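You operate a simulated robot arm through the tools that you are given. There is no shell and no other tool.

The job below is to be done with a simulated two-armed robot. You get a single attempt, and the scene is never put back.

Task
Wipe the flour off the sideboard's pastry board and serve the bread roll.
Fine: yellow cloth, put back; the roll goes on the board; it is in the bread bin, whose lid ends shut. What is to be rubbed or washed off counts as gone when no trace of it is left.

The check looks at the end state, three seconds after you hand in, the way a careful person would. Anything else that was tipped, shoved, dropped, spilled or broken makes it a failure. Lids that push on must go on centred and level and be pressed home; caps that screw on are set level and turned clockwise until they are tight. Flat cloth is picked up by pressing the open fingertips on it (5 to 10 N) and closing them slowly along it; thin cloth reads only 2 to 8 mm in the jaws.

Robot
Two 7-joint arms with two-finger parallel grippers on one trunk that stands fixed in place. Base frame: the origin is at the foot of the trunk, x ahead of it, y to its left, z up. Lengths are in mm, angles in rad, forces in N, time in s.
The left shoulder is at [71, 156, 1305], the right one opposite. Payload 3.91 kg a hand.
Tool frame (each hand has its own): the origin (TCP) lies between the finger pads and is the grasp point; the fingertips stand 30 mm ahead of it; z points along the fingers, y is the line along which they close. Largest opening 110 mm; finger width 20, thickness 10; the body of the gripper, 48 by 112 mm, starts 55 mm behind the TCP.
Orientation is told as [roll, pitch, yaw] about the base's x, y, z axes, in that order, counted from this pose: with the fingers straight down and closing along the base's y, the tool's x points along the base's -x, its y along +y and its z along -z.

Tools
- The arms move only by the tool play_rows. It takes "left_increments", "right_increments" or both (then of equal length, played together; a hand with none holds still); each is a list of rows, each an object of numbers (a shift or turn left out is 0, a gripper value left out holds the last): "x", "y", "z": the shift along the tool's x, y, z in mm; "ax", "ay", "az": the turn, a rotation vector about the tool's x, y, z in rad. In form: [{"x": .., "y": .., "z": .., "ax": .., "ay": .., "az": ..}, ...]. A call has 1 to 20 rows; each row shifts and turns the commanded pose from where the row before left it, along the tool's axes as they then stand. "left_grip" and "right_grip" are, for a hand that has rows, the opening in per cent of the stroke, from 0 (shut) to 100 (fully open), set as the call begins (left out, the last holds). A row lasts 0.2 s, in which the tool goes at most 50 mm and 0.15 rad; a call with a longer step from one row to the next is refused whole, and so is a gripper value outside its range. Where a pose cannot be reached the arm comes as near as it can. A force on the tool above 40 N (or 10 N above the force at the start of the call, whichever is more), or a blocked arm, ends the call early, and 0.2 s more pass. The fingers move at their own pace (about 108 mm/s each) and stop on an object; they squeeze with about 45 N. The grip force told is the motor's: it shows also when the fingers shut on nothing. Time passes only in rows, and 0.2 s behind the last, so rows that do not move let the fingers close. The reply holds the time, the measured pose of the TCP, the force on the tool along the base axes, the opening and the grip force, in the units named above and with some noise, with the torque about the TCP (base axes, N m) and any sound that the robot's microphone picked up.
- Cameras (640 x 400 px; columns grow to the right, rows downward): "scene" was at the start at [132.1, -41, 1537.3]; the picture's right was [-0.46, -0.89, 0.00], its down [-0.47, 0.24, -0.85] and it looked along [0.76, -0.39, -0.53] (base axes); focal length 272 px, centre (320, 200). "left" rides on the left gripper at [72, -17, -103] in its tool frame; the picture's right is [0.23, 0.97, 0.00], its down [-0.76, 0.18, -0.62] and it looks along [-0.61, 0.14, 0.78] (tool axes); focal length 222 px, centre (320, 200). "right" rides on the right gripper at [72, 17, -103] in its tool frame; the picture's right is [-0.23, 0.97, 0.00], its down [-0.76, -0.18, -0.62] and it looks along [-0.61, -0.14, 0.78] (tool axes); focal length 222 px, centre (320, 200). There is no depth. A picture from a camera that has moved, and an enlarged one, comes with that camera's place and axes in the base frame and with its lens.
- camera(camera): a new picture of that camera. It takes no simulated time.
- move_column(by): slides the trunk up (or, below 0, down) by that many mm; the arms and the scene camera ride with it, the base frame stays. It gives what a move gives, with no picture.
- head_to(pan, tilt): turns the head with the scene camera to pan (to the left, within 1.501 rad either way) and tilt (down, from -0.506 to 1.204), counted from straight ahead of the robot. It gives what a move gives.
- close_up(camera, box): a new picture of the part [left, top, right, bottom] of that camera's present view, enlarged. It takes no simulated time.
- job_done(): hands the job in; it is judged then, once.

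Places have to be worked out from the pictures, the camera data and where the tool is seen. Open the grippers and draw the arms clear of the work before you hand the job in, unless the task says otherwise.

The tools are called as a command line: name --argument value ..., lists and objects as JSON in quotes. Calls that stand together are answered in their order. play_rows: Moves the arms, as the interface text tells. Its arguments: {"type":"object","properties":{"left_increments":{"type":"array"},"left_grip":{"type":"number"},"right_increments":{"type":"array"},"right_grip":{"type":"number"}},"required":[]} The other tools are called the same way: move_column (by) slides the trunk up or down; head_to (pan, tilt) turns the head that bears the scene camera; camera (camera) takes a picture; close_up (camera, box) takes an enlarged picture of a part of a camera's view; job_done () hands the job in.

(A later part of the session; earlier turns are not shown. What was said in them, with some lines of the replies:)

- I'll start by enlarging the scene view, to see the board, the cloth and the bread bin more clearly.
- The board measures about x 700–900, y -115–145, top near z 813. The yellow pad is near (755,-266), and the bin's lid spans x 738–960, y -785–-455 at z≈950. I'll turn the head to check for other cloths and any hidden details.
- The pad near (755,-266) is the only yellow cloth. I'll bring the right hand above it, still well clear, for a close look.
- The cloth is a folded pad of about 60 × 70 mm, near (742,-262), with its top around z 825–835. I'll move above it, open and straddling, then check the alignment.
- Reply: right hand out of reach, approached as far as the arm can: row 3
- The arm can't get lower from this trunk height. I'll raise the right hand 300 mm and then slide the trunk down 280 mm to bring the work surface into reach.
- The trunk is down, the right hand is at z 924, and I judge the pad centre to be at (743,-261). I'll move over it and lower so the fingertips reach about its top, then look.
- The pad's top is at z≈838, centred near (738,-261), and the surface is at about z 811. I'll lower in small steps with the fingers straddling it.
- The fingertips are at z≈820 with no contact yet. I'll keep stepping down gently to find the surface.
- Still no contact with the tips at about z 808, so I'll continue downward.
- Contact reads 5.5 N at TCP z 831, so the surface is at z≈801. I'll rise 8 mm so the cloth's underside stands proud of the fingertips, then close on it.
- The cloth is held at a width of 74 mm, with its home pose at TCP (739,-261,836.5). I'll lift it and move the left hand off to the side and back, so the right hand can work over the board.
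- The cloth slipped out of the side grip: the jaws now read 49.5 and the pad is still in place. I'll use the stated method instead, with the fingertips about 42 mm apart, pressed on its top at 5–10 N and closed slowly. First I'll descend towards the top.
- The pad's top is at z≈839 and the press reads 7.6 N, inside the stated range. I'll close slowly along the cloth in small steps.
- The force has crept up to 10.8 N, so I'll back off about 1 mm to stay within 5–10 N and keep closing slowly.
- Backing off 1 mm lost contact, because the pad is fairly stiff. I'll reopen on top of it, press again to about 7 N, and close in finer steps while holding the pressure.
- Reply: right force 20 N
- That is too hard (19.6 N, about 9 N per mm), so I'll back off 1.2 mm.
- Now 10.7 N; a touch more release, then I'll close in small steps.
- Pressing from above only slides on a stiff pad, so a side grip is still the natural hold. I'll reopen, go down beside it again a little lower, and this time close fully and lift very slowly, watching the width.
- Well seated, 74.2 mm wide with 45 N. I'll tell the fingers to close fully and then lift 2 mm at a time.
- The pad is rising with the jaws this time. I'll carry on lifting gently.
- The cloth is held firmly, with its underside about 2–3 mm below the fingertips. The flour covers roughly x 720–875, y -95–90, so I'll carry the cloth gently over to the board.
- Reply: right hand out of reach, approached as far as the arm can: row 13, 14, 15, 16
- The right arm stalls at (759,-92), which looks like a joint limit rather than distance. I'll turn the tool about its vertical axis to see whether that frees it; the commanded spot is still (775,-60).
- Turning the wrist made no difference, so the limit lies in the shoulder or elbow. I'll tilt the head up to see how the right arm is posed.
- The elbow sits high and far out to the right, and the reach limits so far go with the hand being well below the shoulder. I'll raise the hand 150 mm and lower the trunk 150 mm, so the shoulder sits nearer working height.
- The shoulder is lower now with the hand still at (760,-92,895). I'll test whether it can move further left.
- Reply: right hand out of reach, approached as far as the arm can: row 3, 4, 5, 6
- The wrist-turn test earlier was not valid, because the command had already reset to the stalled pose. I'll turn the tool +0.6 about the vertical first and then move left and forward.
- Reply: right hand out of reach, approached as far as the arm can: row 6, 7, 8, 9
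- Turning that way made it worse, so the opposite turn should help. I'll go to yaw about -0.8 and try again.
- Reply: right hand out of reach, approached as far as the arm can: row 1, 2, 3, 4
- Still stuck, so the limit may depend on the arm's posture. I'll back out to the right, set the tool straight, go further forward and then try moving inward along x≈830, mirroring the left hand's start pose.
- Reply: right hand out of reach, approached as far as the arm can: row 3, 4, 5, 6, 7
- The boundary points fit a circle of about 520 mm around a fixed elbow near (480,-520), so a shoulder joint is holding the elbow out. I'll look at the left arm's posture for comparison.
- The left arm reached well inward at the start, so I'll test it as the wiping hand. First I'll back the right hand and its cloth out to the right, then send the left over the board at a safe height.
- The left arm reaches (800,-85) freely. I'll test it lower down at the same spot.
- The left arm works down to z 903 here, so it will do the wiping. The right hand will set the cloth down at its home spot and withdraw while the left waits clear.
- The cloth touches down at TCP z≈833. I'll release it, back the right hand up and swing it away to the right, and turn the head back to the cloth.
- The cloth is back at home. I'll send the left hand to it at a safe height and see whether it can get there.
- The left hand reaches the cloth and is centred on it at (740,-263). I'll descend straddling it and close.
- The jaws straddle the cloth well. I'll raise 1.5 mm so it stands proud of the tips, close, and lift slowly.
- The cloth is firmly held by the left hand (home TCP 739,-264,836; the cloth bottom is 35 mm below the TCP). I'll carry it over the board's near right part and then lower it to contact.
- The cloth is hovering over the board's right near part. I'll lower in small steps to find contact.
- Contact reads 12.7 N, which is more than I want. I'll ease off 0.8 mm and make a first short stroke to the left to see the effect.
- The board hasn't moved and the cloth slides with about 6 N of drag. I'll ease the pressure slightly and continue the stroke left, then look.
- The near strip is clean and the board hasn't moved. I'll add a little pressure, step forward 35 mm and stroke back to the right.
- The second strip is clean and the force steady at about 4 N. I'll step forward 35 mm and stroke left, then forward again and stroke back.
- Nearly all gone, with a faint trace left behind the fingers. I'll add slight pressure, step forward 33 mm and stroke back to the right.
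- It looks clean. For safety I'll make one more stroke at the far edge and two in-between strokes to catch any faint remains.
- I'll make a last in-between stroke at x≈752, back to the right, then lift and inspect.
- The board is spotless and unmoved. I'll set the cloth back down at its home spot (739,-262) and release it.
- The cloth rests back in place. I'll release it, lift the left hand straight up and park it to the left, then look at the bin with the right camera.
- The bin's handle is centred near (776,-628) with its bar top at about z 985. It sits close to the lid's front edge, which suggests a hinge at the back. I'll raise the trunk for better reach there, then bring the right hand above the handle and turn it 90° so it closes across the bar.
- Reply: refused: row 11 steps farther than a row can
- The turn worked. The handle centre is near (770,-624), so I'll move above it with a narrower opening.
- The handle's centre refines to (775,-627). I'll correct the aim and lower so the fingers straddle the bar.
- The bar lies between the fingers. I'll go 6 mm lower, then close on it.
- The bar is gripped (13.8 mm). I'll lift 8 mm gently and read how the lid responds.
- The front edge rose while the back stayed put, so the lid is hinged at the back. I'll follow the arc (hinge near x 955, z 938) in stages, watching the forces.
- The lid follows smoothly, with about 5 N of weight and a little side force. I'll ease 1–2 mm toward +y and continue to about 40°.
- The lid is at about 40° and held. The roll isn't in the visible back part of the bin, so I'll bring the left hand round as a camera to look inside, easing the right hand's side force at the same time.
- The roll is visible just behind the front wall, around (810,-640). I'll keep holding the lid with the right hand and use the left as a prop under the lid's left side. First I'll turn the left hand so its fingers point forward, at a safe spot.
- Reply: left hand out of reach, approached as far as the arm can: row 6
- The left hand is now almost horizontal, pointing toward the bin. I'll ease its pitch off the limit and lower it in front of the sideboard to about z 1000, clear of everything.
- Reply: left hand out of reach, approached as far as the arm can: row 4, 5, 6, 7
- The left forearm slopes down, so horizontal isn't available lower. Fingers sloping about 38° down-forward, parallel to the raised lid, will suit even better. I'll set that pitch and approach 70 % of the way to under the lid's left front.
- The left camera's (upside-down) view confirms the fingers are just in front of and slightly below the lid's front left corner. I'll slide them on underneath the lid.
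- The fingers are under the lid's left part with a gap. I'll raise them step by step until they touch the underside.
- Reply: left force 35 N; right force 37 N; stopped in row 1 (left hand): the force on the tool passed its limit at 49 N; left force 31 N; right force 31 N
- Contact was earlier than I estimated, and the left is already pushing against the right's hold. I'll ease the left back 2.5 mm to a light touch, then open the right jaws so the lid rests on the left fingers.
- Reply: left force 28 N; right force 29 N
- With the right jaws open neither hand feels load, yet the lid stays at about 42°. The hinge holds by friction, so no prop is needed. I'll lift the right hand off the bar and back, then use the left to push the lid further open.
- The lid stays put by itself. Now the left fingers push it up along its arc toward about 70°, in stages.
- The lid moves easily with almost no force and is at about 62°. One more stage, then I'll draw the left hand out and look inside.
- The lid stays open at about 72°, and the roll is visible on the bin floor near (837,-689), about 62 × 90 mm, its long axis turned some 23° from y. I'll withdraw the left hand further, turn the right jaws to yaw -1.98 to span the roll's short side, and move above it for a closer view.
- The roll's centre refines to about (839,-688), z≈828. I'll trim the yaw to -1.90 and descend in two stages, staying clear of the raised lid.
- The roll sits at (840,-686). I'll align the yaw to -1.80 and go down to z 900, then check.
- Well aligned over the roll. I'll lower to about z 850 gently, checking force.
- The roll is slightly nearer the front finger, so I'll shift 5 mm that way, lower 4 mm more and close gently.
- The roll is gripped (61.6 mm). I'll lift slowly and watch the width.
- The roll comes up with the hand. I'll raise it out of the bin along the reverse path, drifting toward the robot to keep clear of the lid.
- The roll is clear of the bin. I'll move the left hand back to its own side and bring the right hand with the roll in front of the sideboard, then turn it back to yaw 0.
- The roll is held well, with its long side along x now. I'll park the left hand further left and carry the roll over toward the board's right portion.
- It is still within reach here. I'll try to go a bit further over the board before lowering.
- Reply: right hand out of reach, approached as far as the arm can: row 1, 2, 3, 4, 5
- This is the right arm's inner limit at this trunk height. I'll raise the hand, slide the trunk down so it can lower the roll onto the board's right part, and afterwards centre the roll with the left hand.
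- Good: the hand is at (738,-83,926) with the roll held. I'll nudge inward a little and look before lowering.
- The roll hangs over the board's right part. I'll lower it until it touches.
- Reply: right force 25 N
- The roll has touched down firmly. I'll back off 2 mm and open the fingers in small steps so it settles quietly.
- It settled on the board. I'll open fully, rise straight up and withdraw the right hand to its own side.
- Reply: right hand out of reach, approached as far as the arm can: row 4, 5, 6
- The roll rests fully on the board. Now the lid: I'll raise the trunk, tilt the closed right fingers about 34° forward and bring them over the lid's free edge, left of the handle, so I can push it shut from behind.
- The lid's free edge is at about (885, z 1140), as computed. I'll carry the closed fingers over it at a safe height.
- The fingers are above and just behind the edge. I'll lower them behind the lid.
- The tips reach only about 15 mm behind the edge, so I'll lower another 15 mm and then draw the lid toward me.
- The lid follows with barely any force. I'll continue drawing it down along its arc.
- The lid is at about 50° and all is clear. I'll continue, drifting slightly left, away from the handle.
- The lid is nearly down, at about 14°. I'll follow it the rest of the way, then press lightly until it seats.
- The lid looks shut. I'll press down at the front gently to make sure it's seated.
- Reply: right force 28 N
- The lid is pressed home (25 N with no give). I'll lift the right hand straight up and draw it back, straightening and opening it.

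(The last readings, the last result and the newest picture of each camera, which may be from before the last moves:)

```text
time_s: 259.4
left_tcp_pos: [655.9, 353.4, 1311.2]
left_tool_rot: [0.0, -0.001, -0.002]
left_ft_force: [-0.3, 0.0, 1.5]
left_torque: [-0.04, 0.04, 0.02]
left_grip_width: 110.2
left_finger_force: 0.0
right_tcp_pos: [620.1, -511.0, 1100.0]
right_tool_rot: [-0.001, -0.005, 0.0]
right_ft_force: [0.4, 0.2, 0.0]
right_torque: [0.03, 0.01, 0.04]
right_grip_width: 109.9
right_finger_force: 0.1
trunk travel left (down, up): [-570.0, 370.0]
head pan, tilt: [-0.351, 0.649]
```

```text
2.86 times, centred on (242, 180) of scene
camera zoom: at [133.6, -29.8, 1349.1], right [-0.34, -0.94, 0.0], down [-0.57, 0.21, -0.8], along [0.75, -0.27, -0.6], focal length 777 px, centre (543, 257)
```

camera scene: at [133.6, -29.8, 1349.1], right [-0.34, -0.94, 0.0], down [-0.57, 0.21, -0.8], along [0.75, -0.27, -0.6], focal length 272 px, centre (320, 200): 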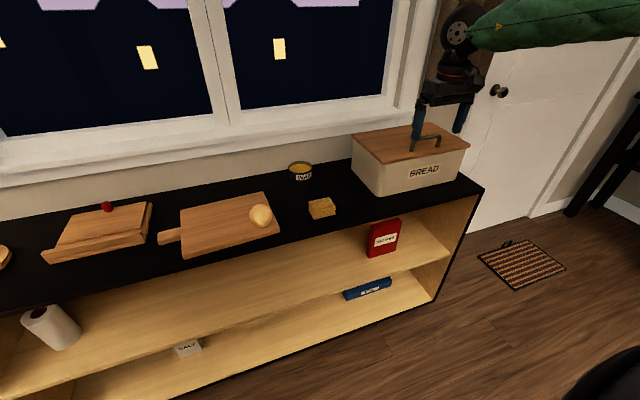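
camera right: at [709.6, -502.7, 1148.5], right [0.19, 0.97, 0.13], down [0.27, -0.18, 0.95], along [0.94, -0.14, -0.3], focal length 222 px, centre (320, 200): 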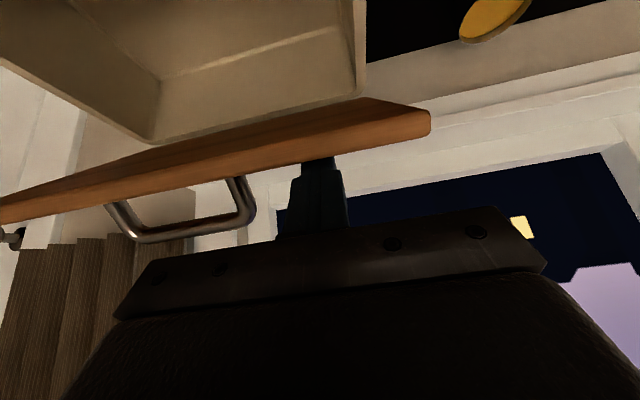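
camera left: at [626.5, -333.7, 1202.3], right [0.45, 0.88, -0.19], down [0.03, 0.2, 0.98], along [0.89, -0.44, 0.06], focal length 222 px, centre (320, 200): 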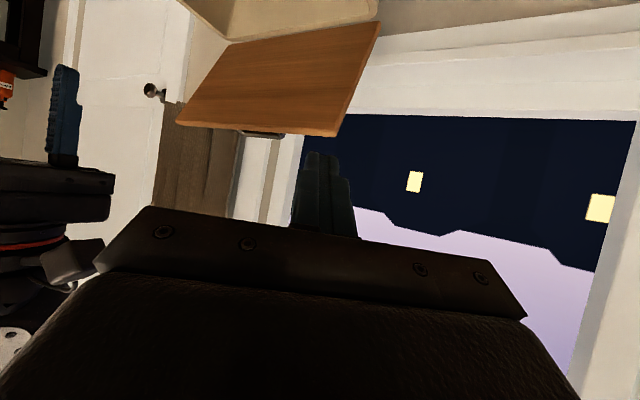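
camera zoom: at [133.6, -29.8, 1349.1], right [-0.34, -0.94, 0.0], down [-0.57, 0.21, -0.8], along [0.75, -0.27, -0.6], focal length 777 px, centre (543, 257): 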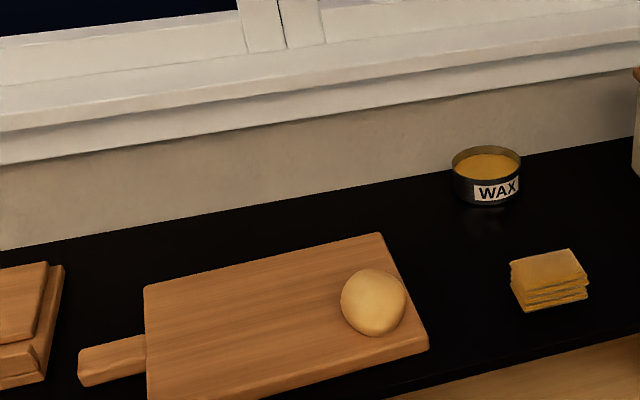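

All looks right: lid shut, cloth home, roll on the board. I'll check the board once more for flour traces while drawing the right hand further back.

play_rows --right_increments '[{"x": 30, "z": -10}, {"x": 30, "z": -10}, {"x": 30, "z": -10}, {"x": 30, "z": -10}, {}]'

close_up --camera "scene" --box '[170, 185, 290, 260]'

close_up --camera "left" --box '[0, 0, 320, 200]'

close_up --camera "scene" --box '[340, 110, 484, 200]'

```text
time_s: 260.6
left_tcp_pos: [657.5, 353.8, 1308.9]
left_tool_rot: [-0.001, 0.0, -0.001]
left_ft_force: [-0.6, -0.2, -0.3]
left_torque: [-0.02, 0.0, 0.04]
left_grip_width: 110.1
left_finger_force: 0.1
right_tcp_pos: [500.6, -510.5, 1139.1]
right_tool_rot: [-0.003, -0.006, 0.0]
right_ft_force: [-0.1, -0.6, -0.1]
right_torque: [0.02, 0.03, 0.01]
right_grip_width: 109.8
right_finger_force: 0.1
trunk travel left (down, up): [-570.0, 370.0]
head pan, tilt: [-0.351, 0.649]
```

```text
5.33 times, centred on (230, 222) of scene
camera zoom: at [134.3, -28.9, 1349.0], right [-0.34, -0.94, 0.0], down [-0.57, 0.21, -0.8], along [0.75, -0.27, -0.61], focal length 1450 px, centre (800, 80)
```

zoom: 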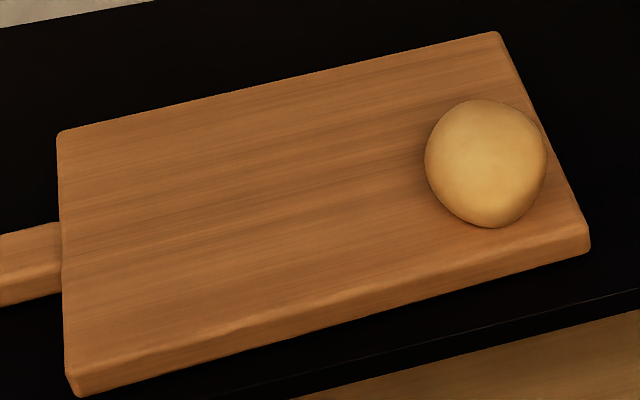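

```text
2.00 times, centred on (160, 100) of left
camera zoom: at [584.7, 337.1, 1411.9], right [-0.23, 0.97, 0.0], down [0.76, 0.18, 0.62], along [0.61, 0.14, -0.78], focal length 444 px, centre (640, 400)
```

zoom: 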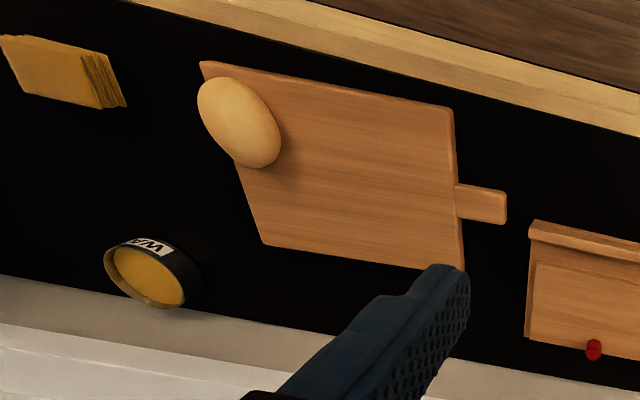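

```text
4.44 times, centred on (412, 155) of scene
camera zoom: at [134.3, -28.9, 1349.0], right [-0.34, -0.94, 0.0], down [-0.57, 0.21, -0.8], along [0.75, -0.27, -0.61], focal length 1208 px, centre (-89, 400)
```

zoom: 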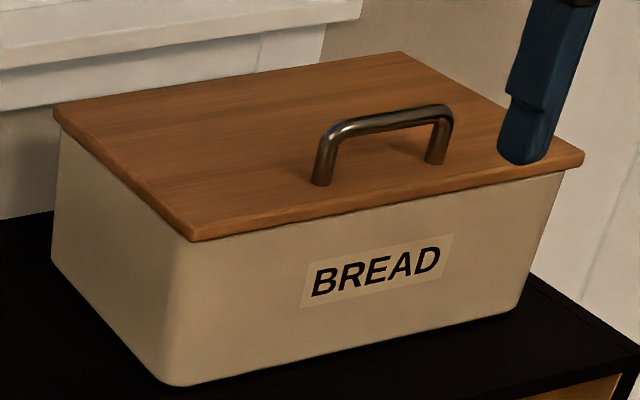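

The board is spotless with the roll resting fully on it. The cloth is back in place, the lid is shut, and both arms are clear with open grippers, so I'm handing the job in.

job_done

```text
The job is handed in.
```

I wiped the flour off the pastry board, put the roll on it and handed the job in. I haven't seen a result from the check.

- **Board:** the last close-ups show no trace of flour, and the board did not move while I wiped it.
- **Cloth:** it is back within a few millimetres of where it started. I first gripped it with the right hand, but that arm could not reach the middle of the board, so the left hand did the wiping.
- **Roll:** it is fully on the board but near the right end, with about 8 mm to spare at that edge. That is as far in as the right arm could place it, and I did not move it to the centre afterwards.
- **Bread bin:** the lid is hinged at the back and is shut. I pressed it at the front with about 25 N and it did not give.

Nothing else looks moved in the final pictures. Both grippers are open and the arms are clear of the work.
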